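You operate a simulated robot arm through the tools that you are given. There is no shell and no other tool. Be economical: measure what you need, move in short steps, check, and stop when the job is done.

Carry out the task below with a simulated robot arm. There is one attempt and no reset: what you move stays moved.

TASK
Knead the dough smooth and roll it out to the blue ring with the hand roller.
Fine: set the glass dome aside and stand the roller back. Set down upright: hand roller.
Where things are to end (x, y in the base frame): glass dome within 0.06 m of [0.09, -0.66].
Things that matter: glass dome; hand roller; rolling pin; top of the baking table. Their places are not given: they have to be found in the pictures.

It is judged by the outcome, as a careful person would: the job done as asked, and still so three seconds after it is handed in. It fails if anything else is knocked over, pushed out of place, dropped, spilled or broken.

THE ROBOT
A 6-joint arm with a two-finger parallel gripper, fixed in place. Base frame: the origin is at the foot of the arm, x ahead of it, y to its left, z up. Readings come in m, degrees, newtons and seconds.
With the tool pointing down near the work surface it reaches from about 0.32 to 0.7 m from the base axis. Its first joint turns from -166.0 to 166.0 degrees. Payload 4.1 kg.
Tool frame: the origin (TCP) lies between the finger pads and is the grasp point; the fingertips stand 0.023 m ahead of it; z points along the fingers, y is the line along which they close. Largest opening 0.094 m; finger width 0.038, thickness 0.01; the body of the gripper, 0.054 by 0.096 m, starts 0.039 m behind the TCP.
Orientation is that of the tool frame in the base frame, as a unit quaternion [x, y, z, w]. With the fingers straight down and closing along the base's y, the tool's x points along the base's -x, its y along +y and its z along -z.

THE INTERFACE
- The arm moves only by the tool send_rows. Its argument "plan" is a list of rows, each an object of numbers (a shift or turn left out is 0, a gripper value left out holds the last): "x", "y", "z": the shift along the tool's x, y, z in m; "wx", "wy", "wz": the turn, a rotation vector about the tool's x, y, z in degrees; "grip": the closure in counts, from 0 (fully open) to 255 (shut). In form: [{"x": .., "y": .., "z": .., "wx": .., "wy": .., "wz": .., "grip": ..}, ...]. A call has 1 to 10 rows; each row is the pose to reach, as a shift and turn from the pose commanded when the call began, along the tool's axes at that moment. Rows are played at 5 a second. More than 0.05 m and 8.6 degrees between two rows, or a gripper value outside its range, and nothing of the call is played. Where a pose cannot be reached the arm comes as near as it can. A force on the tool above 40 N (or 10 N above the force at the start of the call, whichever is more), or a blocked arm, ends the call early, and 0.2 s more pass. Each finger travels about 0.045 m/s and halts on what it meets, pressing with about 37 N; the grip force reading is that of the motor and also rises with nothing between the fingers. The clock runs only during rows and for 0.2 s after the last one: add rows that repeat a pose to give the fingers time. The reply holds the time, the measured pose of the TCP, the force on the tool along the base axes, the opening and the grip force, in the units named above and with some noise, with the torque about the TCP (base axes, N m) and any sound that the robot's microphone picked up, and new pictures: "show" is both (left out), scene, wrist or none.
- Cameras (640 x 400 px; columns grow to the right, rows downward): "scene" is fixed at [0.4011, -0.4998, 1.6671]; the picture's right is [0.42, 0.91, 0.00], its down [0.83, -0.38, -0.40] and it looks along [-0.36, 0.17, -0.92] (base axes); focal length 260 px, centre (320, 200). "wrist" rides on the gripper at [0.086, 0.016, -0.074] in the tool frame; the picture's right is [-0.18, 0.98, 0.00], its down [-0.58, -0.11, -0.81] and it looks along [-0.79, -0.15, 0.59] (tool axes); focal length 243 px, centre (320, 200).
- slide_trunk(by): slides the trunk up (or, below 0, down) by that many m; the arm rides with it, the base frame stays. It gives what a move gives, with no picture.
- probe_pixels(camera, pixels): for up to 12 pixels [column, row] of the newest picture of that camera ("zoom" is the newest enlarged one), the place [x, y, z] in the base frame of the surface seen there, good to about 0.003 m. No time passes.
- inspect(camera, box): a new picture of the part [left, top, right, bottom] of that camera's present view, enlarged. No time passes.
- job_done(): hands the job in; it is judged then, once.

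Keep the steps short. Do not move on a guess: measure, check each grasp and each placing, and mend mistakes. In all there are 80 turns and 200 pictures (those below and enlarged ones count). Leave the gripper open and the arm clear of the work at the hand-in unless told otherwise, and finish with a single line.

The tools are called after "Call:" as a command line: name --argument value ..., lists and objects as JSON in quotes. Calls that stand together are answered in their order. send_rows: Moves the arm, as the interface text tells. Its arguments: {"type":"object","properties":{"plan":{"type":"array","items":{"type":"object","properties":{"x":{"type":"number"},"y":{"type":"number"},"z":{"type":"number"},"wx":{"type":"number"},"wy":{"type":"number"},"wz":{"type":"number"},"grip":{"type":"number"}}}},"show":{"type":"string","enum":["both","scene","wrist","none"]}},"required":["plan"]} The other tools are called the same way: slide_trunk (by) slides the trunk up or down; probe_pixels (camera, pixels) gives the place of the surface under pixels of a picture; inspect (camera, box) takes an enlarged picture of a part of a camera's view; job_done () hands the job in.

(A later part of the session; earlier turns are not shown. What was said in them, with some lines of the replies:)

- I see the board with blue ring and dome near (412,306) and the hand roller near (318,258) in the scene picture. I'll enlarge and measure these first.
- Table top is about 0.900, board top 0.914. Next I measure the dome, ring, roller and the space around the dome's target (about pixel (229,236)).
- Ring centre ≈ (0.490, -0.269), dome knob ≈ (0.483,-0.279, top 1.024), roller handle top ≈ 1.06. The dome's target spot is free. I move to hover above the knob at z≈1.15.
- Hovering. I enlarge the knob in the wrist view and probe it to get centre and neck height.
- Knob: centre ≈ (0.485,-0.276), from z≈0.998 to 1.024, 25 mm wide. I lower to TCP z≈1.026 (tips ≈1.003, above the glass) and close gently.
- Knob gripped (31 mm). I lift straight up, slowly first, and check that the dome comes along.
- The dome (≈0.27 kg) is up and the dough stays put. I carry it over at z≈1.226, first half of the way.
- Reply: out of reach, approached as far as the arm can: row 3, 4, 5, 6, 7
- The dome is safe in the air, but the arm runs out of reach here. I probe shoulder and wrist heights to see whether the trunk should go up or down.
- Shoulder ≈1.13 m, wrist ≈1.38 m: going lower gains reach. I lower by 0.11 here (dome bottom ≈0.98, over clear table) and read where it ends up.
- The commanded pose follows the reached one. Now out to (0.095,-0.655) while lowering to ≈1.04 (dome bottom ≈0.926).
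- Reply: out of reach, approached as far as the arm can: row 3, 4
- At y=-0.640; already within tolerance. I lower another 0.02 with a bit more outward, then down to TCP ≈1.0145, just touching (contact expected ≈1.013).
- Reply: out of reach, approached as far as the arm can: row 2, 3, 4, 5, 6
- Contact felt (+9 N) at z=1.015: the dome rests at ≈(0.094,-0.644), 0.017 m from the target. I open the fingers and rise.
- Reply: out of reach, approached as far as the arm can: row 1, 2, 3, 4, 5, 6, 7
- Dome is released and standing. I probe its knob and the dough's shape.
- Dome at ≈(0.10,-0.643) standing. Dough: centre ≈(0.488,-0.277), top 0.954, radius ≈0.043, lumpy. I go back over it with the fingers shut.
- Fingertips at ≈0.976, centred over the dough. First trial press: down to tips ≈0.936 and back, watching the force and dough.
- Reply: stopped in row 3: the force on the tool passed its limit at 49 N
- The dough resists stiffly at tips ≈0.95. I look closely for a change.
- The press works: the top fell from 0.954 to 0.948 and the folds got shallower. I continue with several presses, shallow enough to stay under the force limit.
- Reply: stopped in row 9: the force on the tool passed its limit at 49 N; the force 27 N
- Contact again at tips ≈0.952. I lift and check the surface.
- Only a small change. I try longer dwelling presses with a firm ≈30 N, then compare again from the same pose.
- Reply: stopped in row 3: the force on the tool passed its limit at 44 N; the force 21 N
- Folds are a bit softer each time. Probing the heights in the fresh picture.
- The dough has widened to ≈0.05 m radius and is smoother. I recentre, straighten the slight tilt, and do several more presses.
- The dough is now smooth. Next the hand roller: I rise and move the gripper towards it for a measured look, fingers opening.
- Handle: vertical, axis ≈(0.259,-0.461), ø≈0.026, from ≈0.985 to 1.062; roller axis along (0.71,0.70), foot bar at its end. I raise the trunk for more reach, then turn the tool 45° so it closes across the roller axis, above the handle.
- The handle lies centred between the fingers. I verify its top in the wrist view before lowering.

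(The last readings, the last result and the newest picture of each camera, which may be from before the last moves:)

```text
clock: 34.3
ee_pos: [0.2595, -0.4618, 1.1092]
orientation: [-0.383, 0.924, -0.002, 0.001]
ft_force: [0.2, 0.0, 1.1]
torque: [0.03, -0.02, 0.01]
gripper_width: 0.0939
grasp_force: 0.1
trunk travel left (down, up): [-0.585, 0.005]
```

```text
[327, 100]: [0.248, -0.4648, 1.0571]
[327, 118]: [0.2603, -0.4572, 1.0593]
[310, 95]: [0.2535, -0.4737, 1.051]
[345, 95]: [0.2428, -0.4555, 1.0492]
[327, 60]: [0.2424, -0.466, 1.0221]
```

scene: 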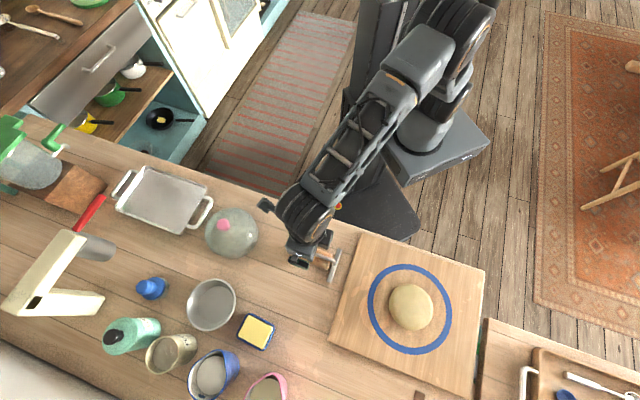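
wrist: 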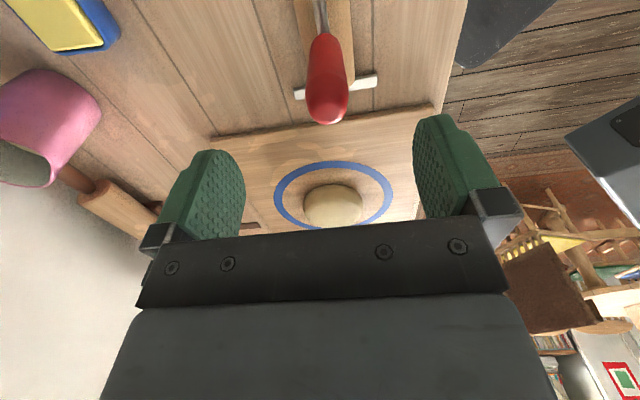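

Axis refined to ≈(0.256,-0.459). I shift 3 mm along the closing line, lower to TCP ≈1.030 and close.

Call:
send_rows --plan '[{"y": 0.003, "z": 0.03}, {"y": 0.003, "z": 0.055}, {"y": 0.003, "z": 0.07}, {"y": 0.003, "z": 0.079}, {"y": 0.003, "z": 0.079}]' --show "wrist"

Call:
send_rows --plan '[{"grip": 100}, {"grip": 150}, {"grip": 180}, {"grip": 200}, {"grip": 220}, {"grip": 240}, {"grip": 240}, {"grip": 240}]'

```text
clock: 35.5
ee_pos: [0.2585, -0.4582, 1.0301]
orientation: [-0.383, 0.924, 0.0, 0.001]
ft_force: [0.3, 0.3, -0.4]
torque: [-0.04, 0.01, 0.0]
gripper_width: 0.094
grasp_force: 0.0
trunk travel left (down, up): [-0.585, 0.005]
```

wrist: 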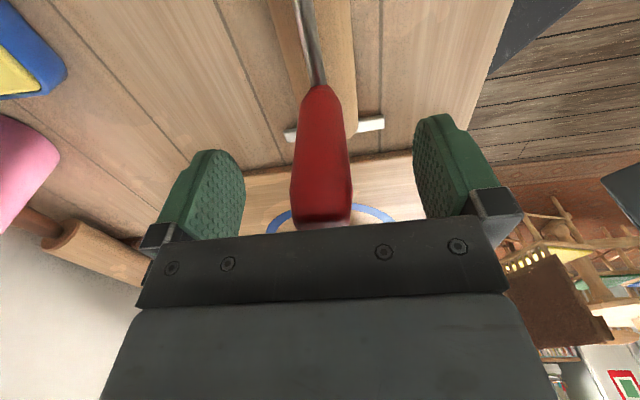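

```text
clock: 37.3
ee_pos: [0.2575, -0.4577, 1.0307]
orientation: [-0.383, 0.924, 0.0, 0.001]
ft_force: [-1.1, -0.1, -0.2]
torque: [0.05, 0.1, 0.03]
gripper_width: 0.0259
grasp_force: 37.6
trunk travel left (down, up): [-0.585, 0.005]
```

scene: 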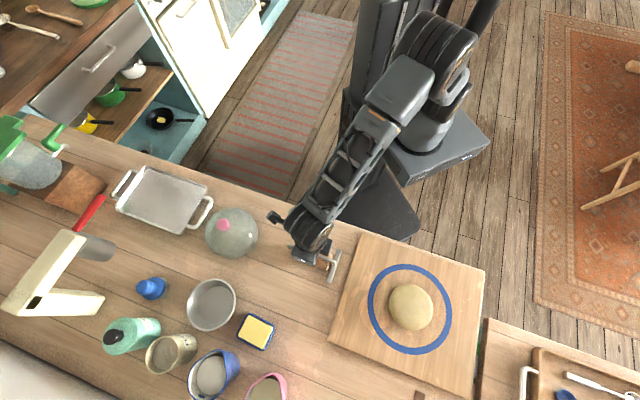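
wrist: 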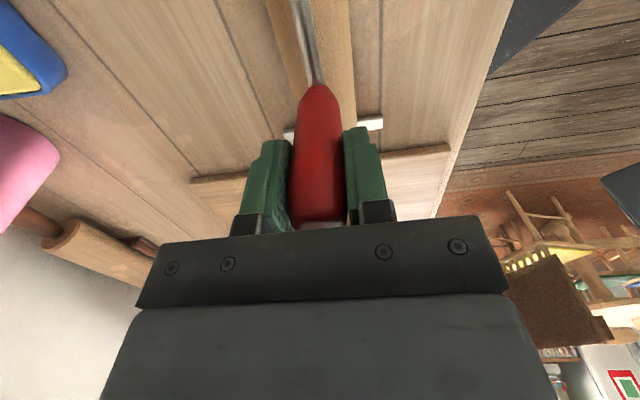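

Gripped (26 mm) at TCP z=1.0307 — that's the standing height to return to at (0.2575,-0.4577). Lifting straight up 0.13.

Call:
send_rows --plan '[{"z": -0.01}, {"z": -0.03}, {"z": -0.06}, {"z": -0.095}, {"z": -0.13}, {"z": -0.13}]'

Call:
inspect --camera "scene" --box '[270, 200, 370, 300]'

Call:
inspect --camera "wrist" --box '[220, 0, 440, 140]'

Call:
probe_pixels --camera "scene" --pixels '[[412, 305], [400, 305], [390, 305], [428, 308], [410, 288], [413, 325], [404, 297], [420, 316], [386, 303], [434, 308]]'

```text
clock: 38.7
ee_pos: [0.2584, -0.459, 1.1641]
orientation: [-0.383, 0.924, -0.001, 0.001]
ft_force: [0.2, -0.3, -4.6]
torque: [-0.05, -0.04, -0.01]
gripper_width: 0.0255
grasp_force: 36.4
trunk travel left (down, up): [-0.585, 0.005]
```

scene: 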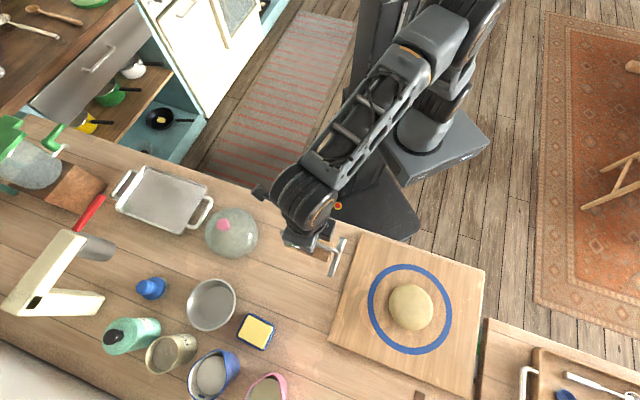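
wrist: 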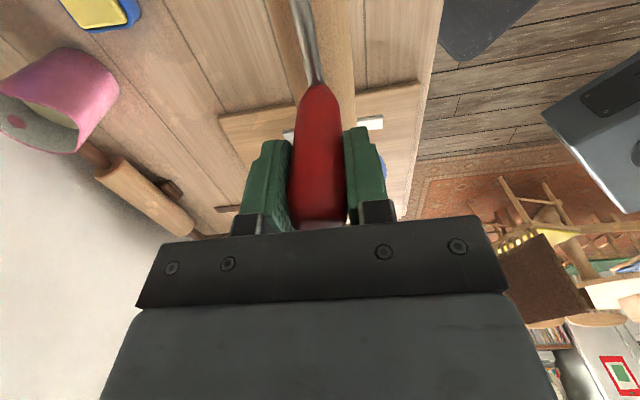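

```text
4.00 times, centred on (320, 250) of scene
```

zoom: 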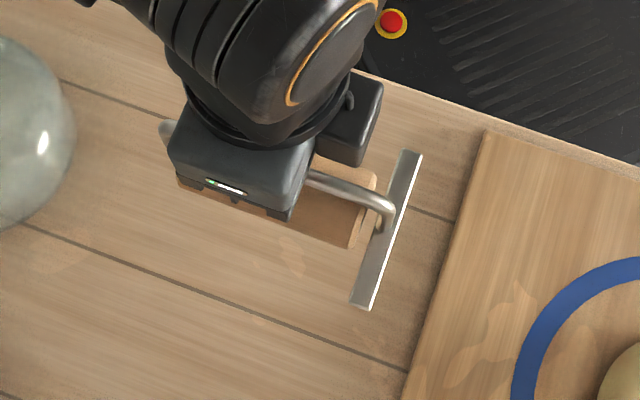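

```text
2.86 times, centred on (330, 70) of wrist
```

zoom: 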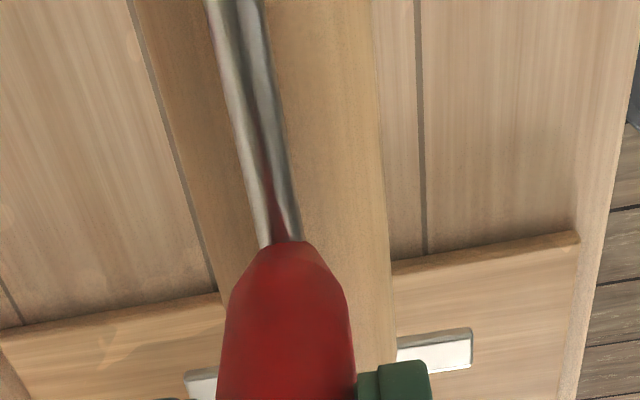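

```text
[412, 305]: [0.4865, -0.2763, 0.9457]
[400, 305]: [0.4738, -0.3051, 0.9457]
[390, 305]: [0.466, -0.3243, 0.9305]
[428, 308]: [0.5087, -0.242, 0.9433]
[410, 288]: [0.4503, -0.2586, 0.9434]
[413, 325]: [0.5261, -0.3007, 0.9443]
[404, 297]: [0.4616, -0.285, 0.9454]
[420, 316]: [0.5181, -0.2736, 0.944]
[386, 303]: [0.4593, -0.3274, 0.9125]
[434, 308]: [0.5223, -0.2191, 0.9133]
```

Roller held (≈0.46 kg), hanging level. Dough: disc centre ≈(0.490,-0.274), radius ≈0.055, top 0.945. I carry the roller over the dough centre at height.

Call:
send_rows --plan '[{"x": -0.03, "y": -0.003}, {"x": -0.07, "y": -0.007}, {"x": -0.112, "y": -0.012}, {"x": -0.154, "y": -0.017}, {"x": -0.196, "y": -0.022}, {"x": -0.238, "y": -0.027}, {"x": -0.275, "y": -0.031}, {"x": -0.295, "y": -0.033}, {"x": -0.295, "y": -0.033, "z": 0.03}, {"x": -0.295, "y": -0.033, "z": 0.06}]'

Call:
inspect --camera "scene" --box '[350, 230, 490, 370]'

```text
clock: 40.9
ee_pos: [0.4918, -0.2733, 1.1025]
orientation: [-0.382, 0.924, 0.0, 0.002]
ft_force: [-0.1, 0.0, -4.2]
torque: [0.02, 0.04, -0.01]
gripper_width: 0.0252
grasp_force: 36.5
trunk travel left (down, up): [-0.585, 0.005]
```

scene: 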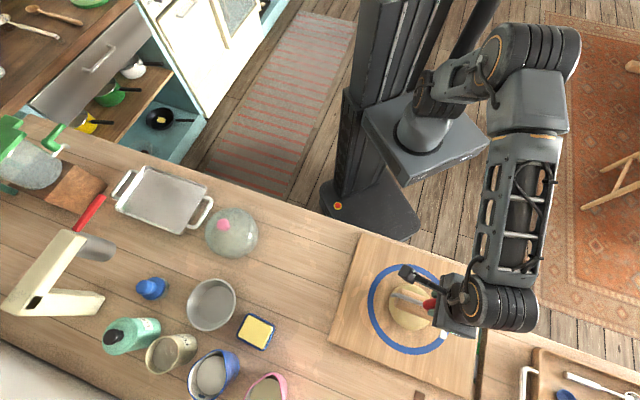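
wrist: 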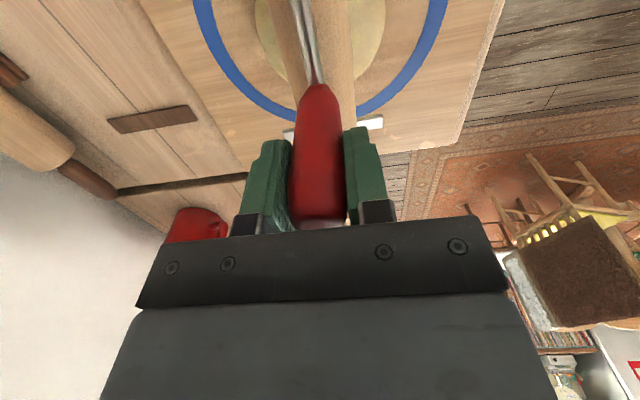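

```text
2.86 times, centred on (420, 300) of scene
```

zoom: 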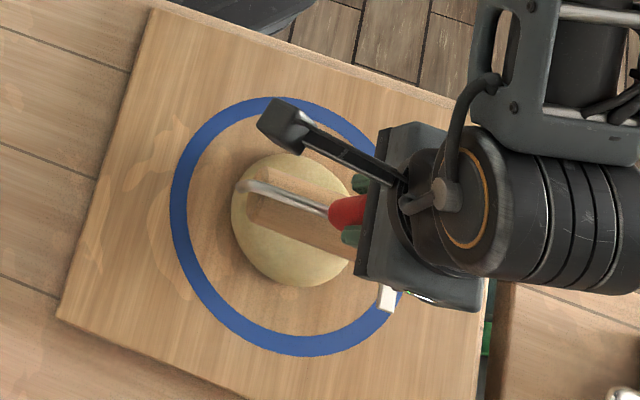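

The roller sits above the dough centre. I lower until it just presses (TCP ≈1.074) and roll ±4 cm across.

Call:
send_rows --plan '[{"z": 0.018}, {"z": 0.026}, {"z": 0.0295}, {"y": -0.02, "z": 0.0295}, {"y": -0.04, "z": 0.0295}, {"y": -0.02, "z": 0.0295}, {"y": 0.0, "z": 0.0295}, {"y": 0.02, "z": 0.0295}, {"y": 0.04, "z": 0.0295}, {"y": 0.02, "z": 0.0295}]'

Call:
inspect --camera "scene" --box '[350, 230, 490, 370]'

```text
clock: 43.1
ee_pos: [0.4774, -0.2575, 1.0698]
orientation: [-0.383, 0.924, 0.003, -0.001]
ft_force: [-0.1, -0.9, -5.0]
torque: [0.01, 0.05, -0.01]
gripper_width: 0.0255
grasp_force: 36.9
trunk travel left (down, up): [-0.585, 0.005]
```

scene: 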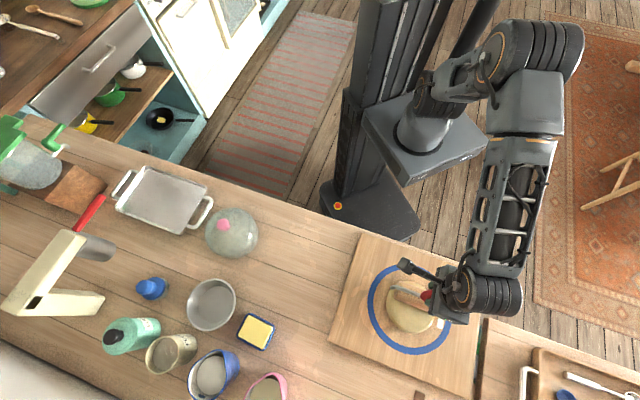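
wrist: 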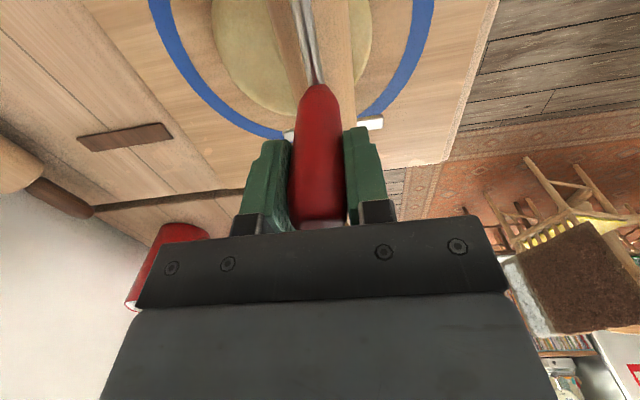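

```text
2.86 times, centred on (420, 300) of scene
```

zoom: 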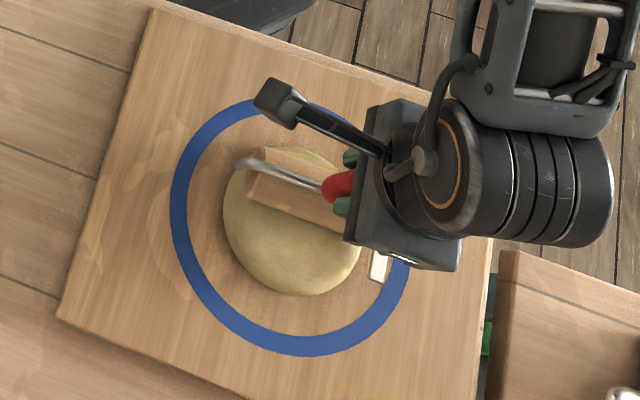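

It works: the disc grew to ≈0.062 m. I continue rolling 4 mm lower.

Call:
send_rows --plan '[{"y": 0.01, "z": 0.004}, {"y": -0.01, "z": 0.004}, {"y": -0.03, "z": 0.004}, {"y": -0.05, "z": 0.004}, {"y": -0.065, "z": 0.005}, {"y": -0.05, "z": 0.006}, {"y": -0.03, "z": 0.006}, {"y": -0.01, "z": 0.006}, {"y": 0.01, "z": 0.006}, {"y": 0.025, "z": 0.006}]' --show "none"

Call:
inspect --camera "scene" --box '[350, 230, 490, 370]'

```text
clock: 45.3
ee_pos: [0.4577, -0.2413, 1.0668]
orientation: [-0.382, 0.924, 0.0, 0.0]
ft_force: [0.3, -0.1, -4.4]
torque: [-0.06, -0.04, 0.01]
gripper_width: 0.0254
grasp_force: 36.8
trunk travel left (down, up): [-0.585, 0.005]
```

```text
2.86 times, centred on (420, 300) of scene
```

zoom: 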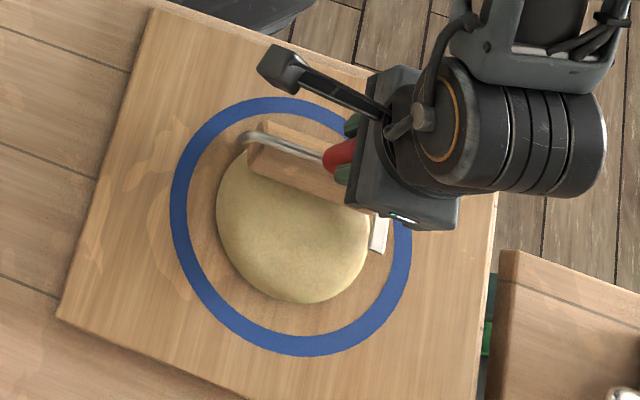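

The disc keeps growing evenly (≈0.068 m). Further strokes, lower and longer.

Call:
send_rows --plan '[{"y": -0.02, "z": 0.003}, {"y": -0.04, "z": 0.004}, {"y": -0.06, "z": 0.004}, {"y": -0.08, "z": 0.004}, {"y": -0.1, "z": 0.004}, {"y": -0.08, "z": 0.006}, {"y": -0.06, "z": 0.006}, {"y": -0.04, "z": 0.006}, {"y": -0.02, "z": 0.006}, {"y": 0.005, "z": 0.006}]' --show "none"

Call:
inspect --camera "scene" --box '[350, 230, 490, 370]'

```text
clock: 47.5
ee_pos: [0.4563, -0.2389, 1.0608]
orientation: [-0.383, 0.924, 0.0, 0.001]
ft_force: [-1.2, -0.2, -4.9]
torque: [-0.02, 0.03, 0.01]
gripper_width: 0.0256
grasp_force: 37.2
trunk travel left (down, up): [-0.585, 0.005]
```

```text
2.86 times, centred on (420, 300) of scene
```

zoom: 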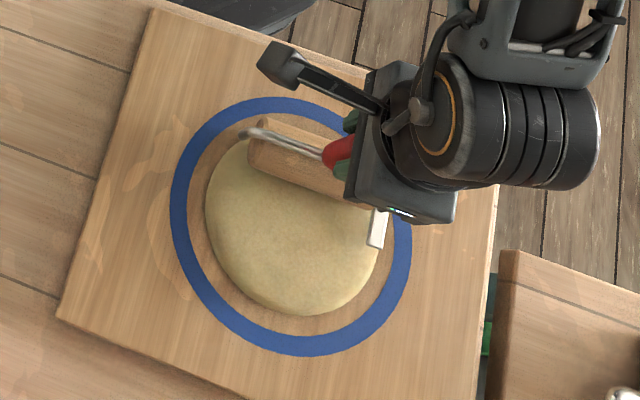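

Now ≈0.078 m. Continue, 3–5 mm lower.

Call:
send_rows --plan '[{"y": -0.02, "z": 0.002}, {"y": -0.045, "z": 0.003}, {"y": -0.07, "z": 0.003}, {"y": -0.095, "z": 0.003}, {"y": -0.115, "z": 0.003}, {"y": -0.095, "z": 0.0045}, {"y": -0.07, "z": 0.0045}, {"y": -0.045, "z": 0.0045}, {"y": -0.02, "z": 0.0045}, {"y": 0.01, "z": 0.0045}]' --show "none"

Call:
inspect --camera "scene" --box '[350, 230, 490, 370]'

```text
clock: 49.7
ee_pos: [0.4446, -0.2297, 1.0589]
orientation: [-0.383, 0.924, 0.001, 0.001]
ft_force: [0.1, 0.5, -4.5]
torque: [0.04, 0.02, 0.03]
gripper_width: 0.0252
grasp_force: 37.0
trunk travel left (down, up): [-0.585, 0.005]
```

```text
2.86 times, centred on (420, 300) of scene
```

zoom: 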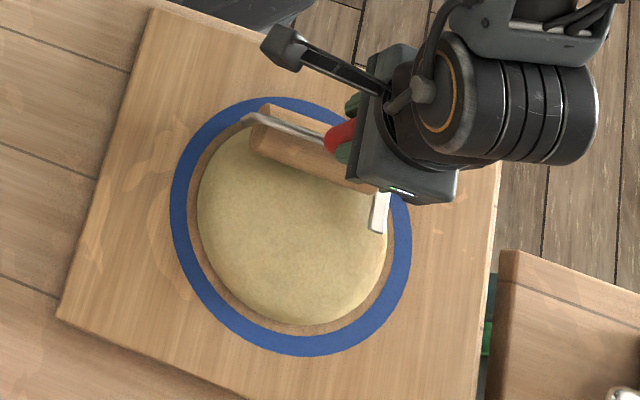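

Almost at the ring's inner edge (≈0.09 m). One more careful pass, only 2 mm lower.

Call:
send_rows --plan '[{"y": -0.02, "z": 0.001}, {"y": -0.045, "z": 0.002}, {"y": -0.07, "z": 0.002}, {"y": -0.095, "z": 0.002}, {"y": -0.12, "z": 0.002}, {"y": -0.095, "z": 0.003}, {"y": -0.07, "z": 0.003}, {"y": -0.045, "z": 0.003}, {"y": -0.02, "z": 0.002}, {"y": 0.01, "z": -0.02}]' --show "none"

Call:
inspect --camera "scene" --box '[350, 230, 490, 370]'

```text
clock: 51.9
ee_pos: [0.4398, -0.2233, 1.0747]
orientation: [-0.382, 0.924, 0.001, 0.0]
ft_force: [-0.8, -0.1, -4.1]
torque: [-0.04, -0.02, 0.02]
gripper_width: 0.0255
grasp_force: 37.2
trunk travel left (down, up): [-0.585, 0.005]
```

```text
2.86 times, centred on (420, 300) of scene
```

zoom: 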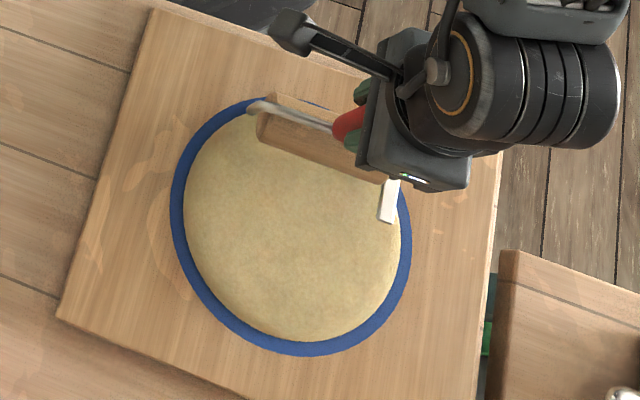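

The dough now reaches the blue ring. I lift the roller clear and check all around.

Call:
send_rows --plan '[{"z": -0.03}, {"z": -0.06}, {"z": -0.09}, {"x": 0.04, "z": -0.09}, {"x": 0.08, "z": -0.09}, {"x": 0.12, "z": -0.09}, {"x": 0.16, "z": -0.09}, {"x": 0.16, "z": -0.09}]' --show "scene"

Call:
inspect --camera "scene" --box '[350, 230, 490, 370]'

```text
clock: 53.7
ee_pos: [0.3274, -0.3354, 1.1666]
orientation: [-0.383, 0.924, 0.0, 0.0]
ft_force: [-0.2, 0.0, -4.4]
torque: [0.03, 0.02, 0.02]
gripper_width: 0.0255
grasp_force: 36.8
trunk travel left (down, up): [-0.585, 0.005]
```

scene: 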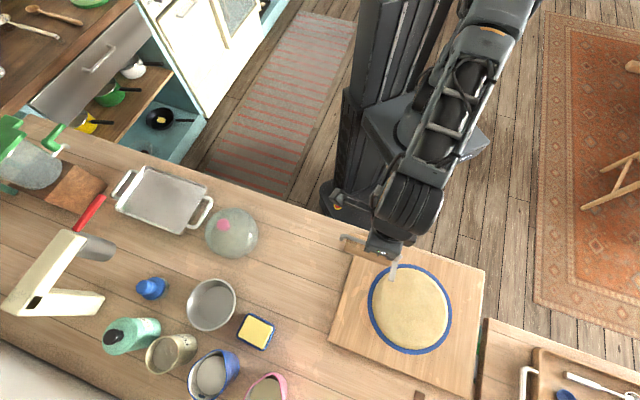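

```text
2.86 times, centred on (420, 300) of scene
```

zoom: 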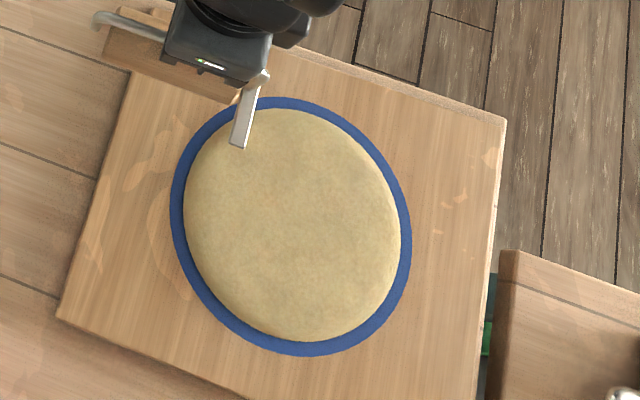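

Dough edge lies on the ring band all round. I measure it.

Call:
probe_pixels --camera "zoom" --pixels '[[188, 215], [398, 235], [300, 339], [282, 111], [178, 215], [406, 240], [302, 349], [277, 102], [292, 225]]'

```text
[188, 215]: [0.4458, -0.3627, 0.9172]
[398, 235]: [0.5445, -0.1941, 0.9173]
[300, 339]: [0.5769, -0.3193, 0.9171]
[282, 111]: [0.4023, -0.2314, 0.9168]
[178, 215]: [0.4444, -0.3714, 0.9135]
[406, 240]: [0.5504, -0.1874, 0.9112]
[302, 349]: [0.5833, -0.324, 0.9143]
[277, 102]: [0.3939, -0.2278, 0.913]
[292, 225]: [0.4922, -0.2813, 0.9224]
```

Dough edge radius ≈0.10 m, sitting within the ring band on every side, 8 mm or thinner: rolled out. Now I take the roller back over its old place (0.2575,-0.4577).

Call:
send_rows --plan '[{"x": 0.04, "y": -0.01}, {"x": 0.08, "y": -0.02}, {"x": 0.115, "y": -0.03}, {"x": 0.136, "y": -0.037}, {"x": 0.136, "y": -0.037, "z": 0.04}, {"x": 0.136, "y": -0.037, "z": 0.08}, {"x": 0.136, "y": -0.037, "z": 0.11}, {"x": 0.136, "y": -0.037, "z": 0.12}, {"x": 0.136, "y": -0.037, "z": 0.12}]'

Call:
inspect --camera "scene" --box '[270, 205, 350, 290]'

```text
clock: 55.7
ee_pos: [0.2603, -0.456, 1.0467]
orientation: [-0.383, 0.924, 0.001, 0.001]
ft_force: [0.3, -0.1, -4.8]
torque: [-0.06, 0.01, -0.03]
gripper_width: 0.0255
grasp_force: 36.7
trunk travel left (down, up): [-0.585, 0.005]
```

scene: 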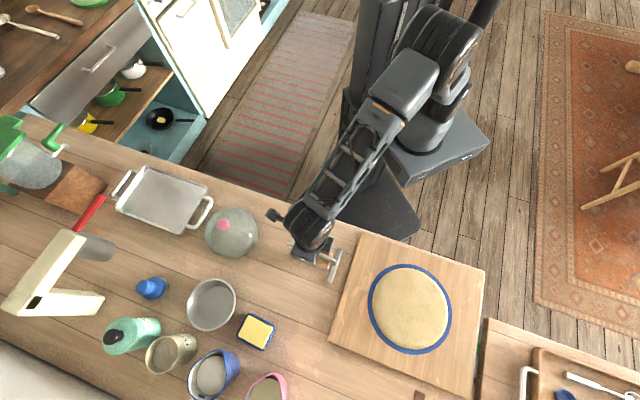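
wrist: 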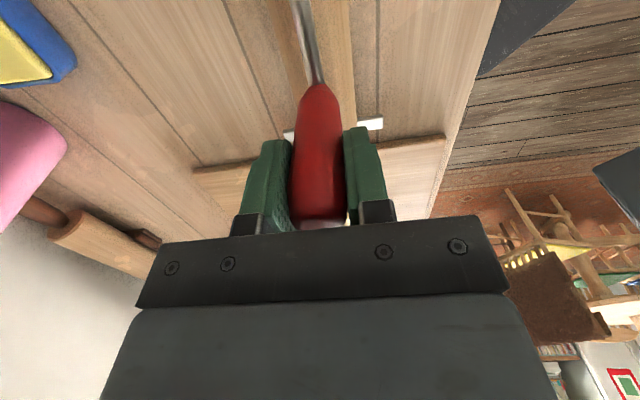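

```text
4.71 times, centred on (310, 248) of scene
```

zoom: 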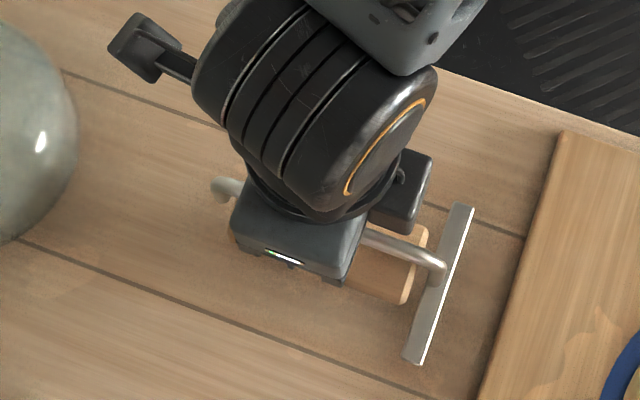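

Just above its place, 15 mm up. I lower in small steps until contact shows in the force.

Call:
send_rows --plan '[{"x": 0.002, "z": 0.006}, {"x": 0.002, "z": 0.011}, {"x": 0.002, "z": 0.014}, {"x": 0.002, "z": 0.0155}, {"x": 0.002, "z": 0.0155}]' --show "none"

```text
clock: 56.9
ee_pos: [0.255, -0.4605, 1.0305]
orientation: [-0.382, 0.924, -0.001, 0.001]
ft_force: [2.0, 0.9, 8.6]
torque: [0.36, -0.2, -0.04]
gripper_width: 0.0254
grasp_force: 37.3
trunk travel left (down, up): [-0.585, 0.005]
```

Contact (+13 N) at z=1.0305, same as the original standing height. I open slowly and look.

Call:
send_rows --plan '[{"grip": 190}, {"grip": 150}, {"grip": 100}, {"grip": 40}, {"grip": 0}, {"grip": 0}, {"grip": 0}]' --show "wrist"

```text
clock: 58.5
ee_pos: [0.2549, -0.459, 1.0302]
orientation: [-0.382, 0.924, 0.001, 0.001]
ft_force: [0.1, 0.0, -0.5]
torque: [0.02, 0.02, -0.05]
gripper_width: 0.0938
grasp_force: 0.1
trunk travel left (down, up): [-0.585, 0.005]
```

wrist: 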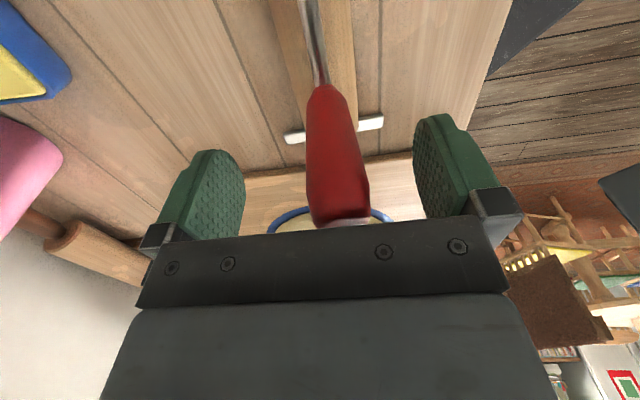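

The roller stands; the handle is slightly to the right of centre. I rise straight up and check it's upright.

Call:
send_rows --plan '[{"z": -0.03}, {"z": -0.06}, {"z": -0.1}, {"z": -0.14}, {"z": -0.16, "x": 0.03}, {"z": -0.17, "x": 0.06}, {"z": -0.17, "x": 0.1}]'

Call:
inspect --camera "scene" --box '[270, 225, 350, 290]'

```text
clock: 60.1
ee_pos: [0.1839, -0.5327, 1.1997]
orientation: [-0.383, 0.924, 0.0, 0.0]
ft_force: [0.7, 0.4, 0.8]
torque: [0.0, -0.02, 0.01]
gripper_width: 0.0939
grasp_force: 0.1
trunk travel left (down, up): [-0.585, 0.005]
```

scene: 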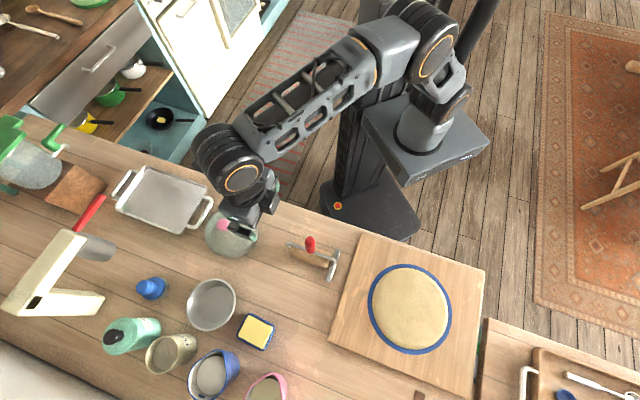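
wrist: 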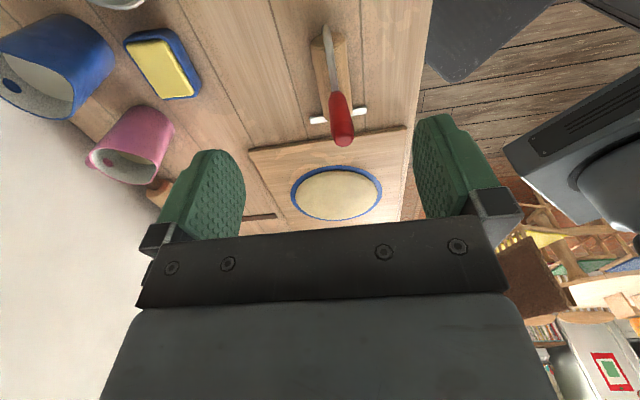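

```text
6.15 times, centred on (310, 258) of scene
```

zoom: 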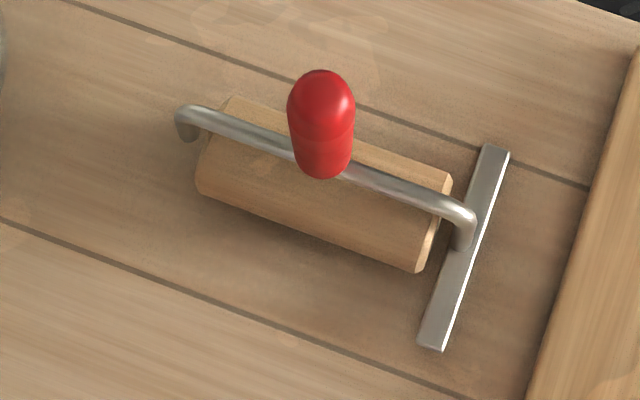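

The roller stands, but its handle seems to lean a few degrees more than at the start. I measure it.

Call:
probe_pixels --camera "zoom" --pixels '[[320, 95], [292, 110], [350, 110], [320, 170], [492, 155], [430, 340], [465, 240], [188, 112], [395, 190], [456, 260], [400, 255], [215, 160]]'

Call:
inspect --camera "wrist" --box '[290, 10, 390, 160]'

```text
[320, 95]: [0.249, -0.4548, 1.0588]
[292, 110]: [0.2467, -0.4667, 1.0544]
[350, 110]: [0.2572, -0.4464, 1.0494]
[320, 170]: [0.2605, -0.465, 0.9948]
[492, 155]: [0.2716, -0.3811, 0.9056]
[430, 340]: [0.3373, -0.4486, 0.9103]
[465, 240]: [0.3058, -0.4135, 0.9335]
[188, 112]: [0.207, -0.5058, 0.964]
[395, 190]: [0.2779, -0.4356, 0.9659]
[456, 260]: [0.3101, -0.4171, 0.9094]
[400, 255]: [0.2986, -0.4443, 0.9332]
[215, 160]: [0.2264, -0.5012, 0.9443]
```

```text
2.67 times, centred on (340, 85) of wrist
```

zoom: 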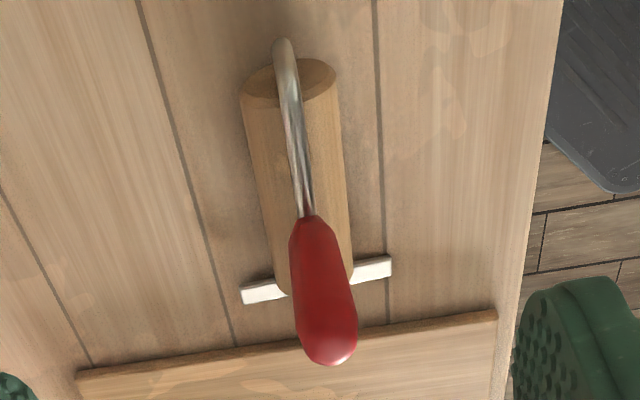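

The lean changed by only ≈3–4°: it rests stably on roller and the other end of its foot bar (bar z 0.906–0.910), so it stands. I retract the arm high and clear, then compare pictures to be sure nothing is moving.

Call:
send_rows --plan '[{"z": -0.02}, {"x": -0.025, "y": 0.025, "z": -0.04}, {"x": -0.05, "y": 0.05, "z": -0.06}, {"x": -0.075, "y": 0.075, "z": -0.08}, {"x": -0.1, "y": 0.1, "z": -0.1}, {"x": -0.125, "y": 0.125, "z": -0.11}, {"x": -0.15, "y": 0.15, "z": -0.12}, {"x": -0.17, "y": 0.17, "z": -0.12}, {"x": -0.17, "y": 0.17, "z": -0.12}, {"x": -0.17, "y": 0.17, "z": -0.12}]' --show "scene"

Call:
inspect --camera "scene" --box '[270, 225, 350, 290]'

Call:
inspect --camera "scene" --box '[180, 190, 480, 380]'

Call:
probe_pixels --camera "scene" --pixels '[[223, 225], [388, 305], [448, 312]]'

```text
clock: 62.3
ee_pos: [0.1848, -0.2872, 1.3152]
orientation: [-0.382, 0.924, 0.001, 0.001]
ft_force: [-0.3, -0.5, 0.4]
torque: [0.0, 0.0, 0.0]
gripper_width: 0.0938
grasp_force: 0.0
trunk travel left (down, up): [-0.585, 0.005]
```

scene: 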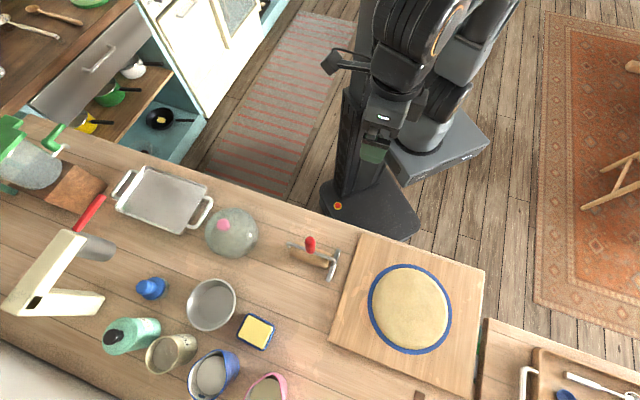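

```text
6.15 times, centred on (310, 258) of scene
```

zoom: 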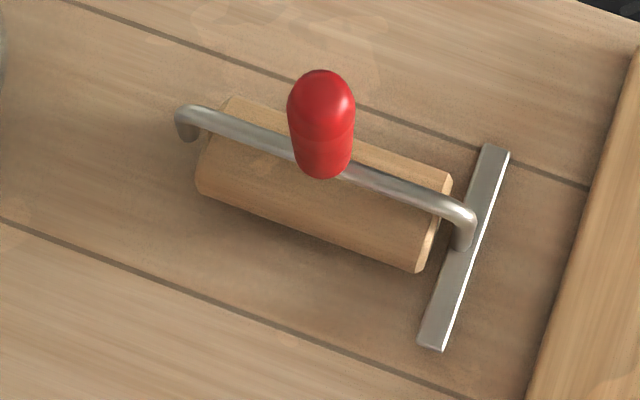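

```text
2.11 times, centred on (330, 285) of scene
```

zoom: 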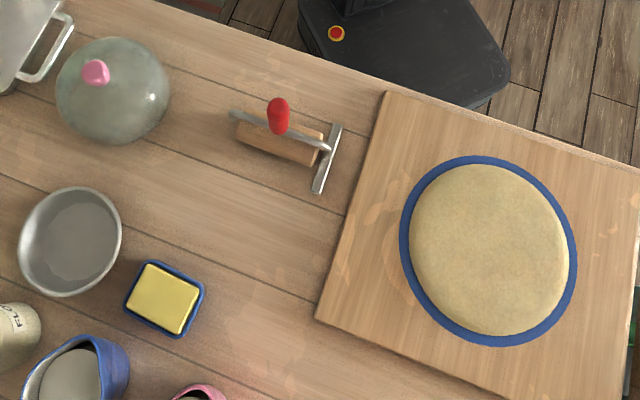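

```text
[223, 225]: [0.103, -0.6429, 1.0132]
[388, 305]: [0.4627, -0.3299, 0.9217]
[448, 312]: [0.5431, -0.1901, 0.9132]
```

The roller hasn't moved since I let go of it. The dome stands about 0.02 m from its target, the dough reaches the ring, and the arm is clear with the gripper open. I'm handing the job in.

Call:
job_done

```text
The job is handed in.
```

I kneaded the dough smooth and rolled it out to the blue ring, set the glass dome aside about 0.02 m from its target, and stood the hand roller back in its place with a slight lean of 3–4°.
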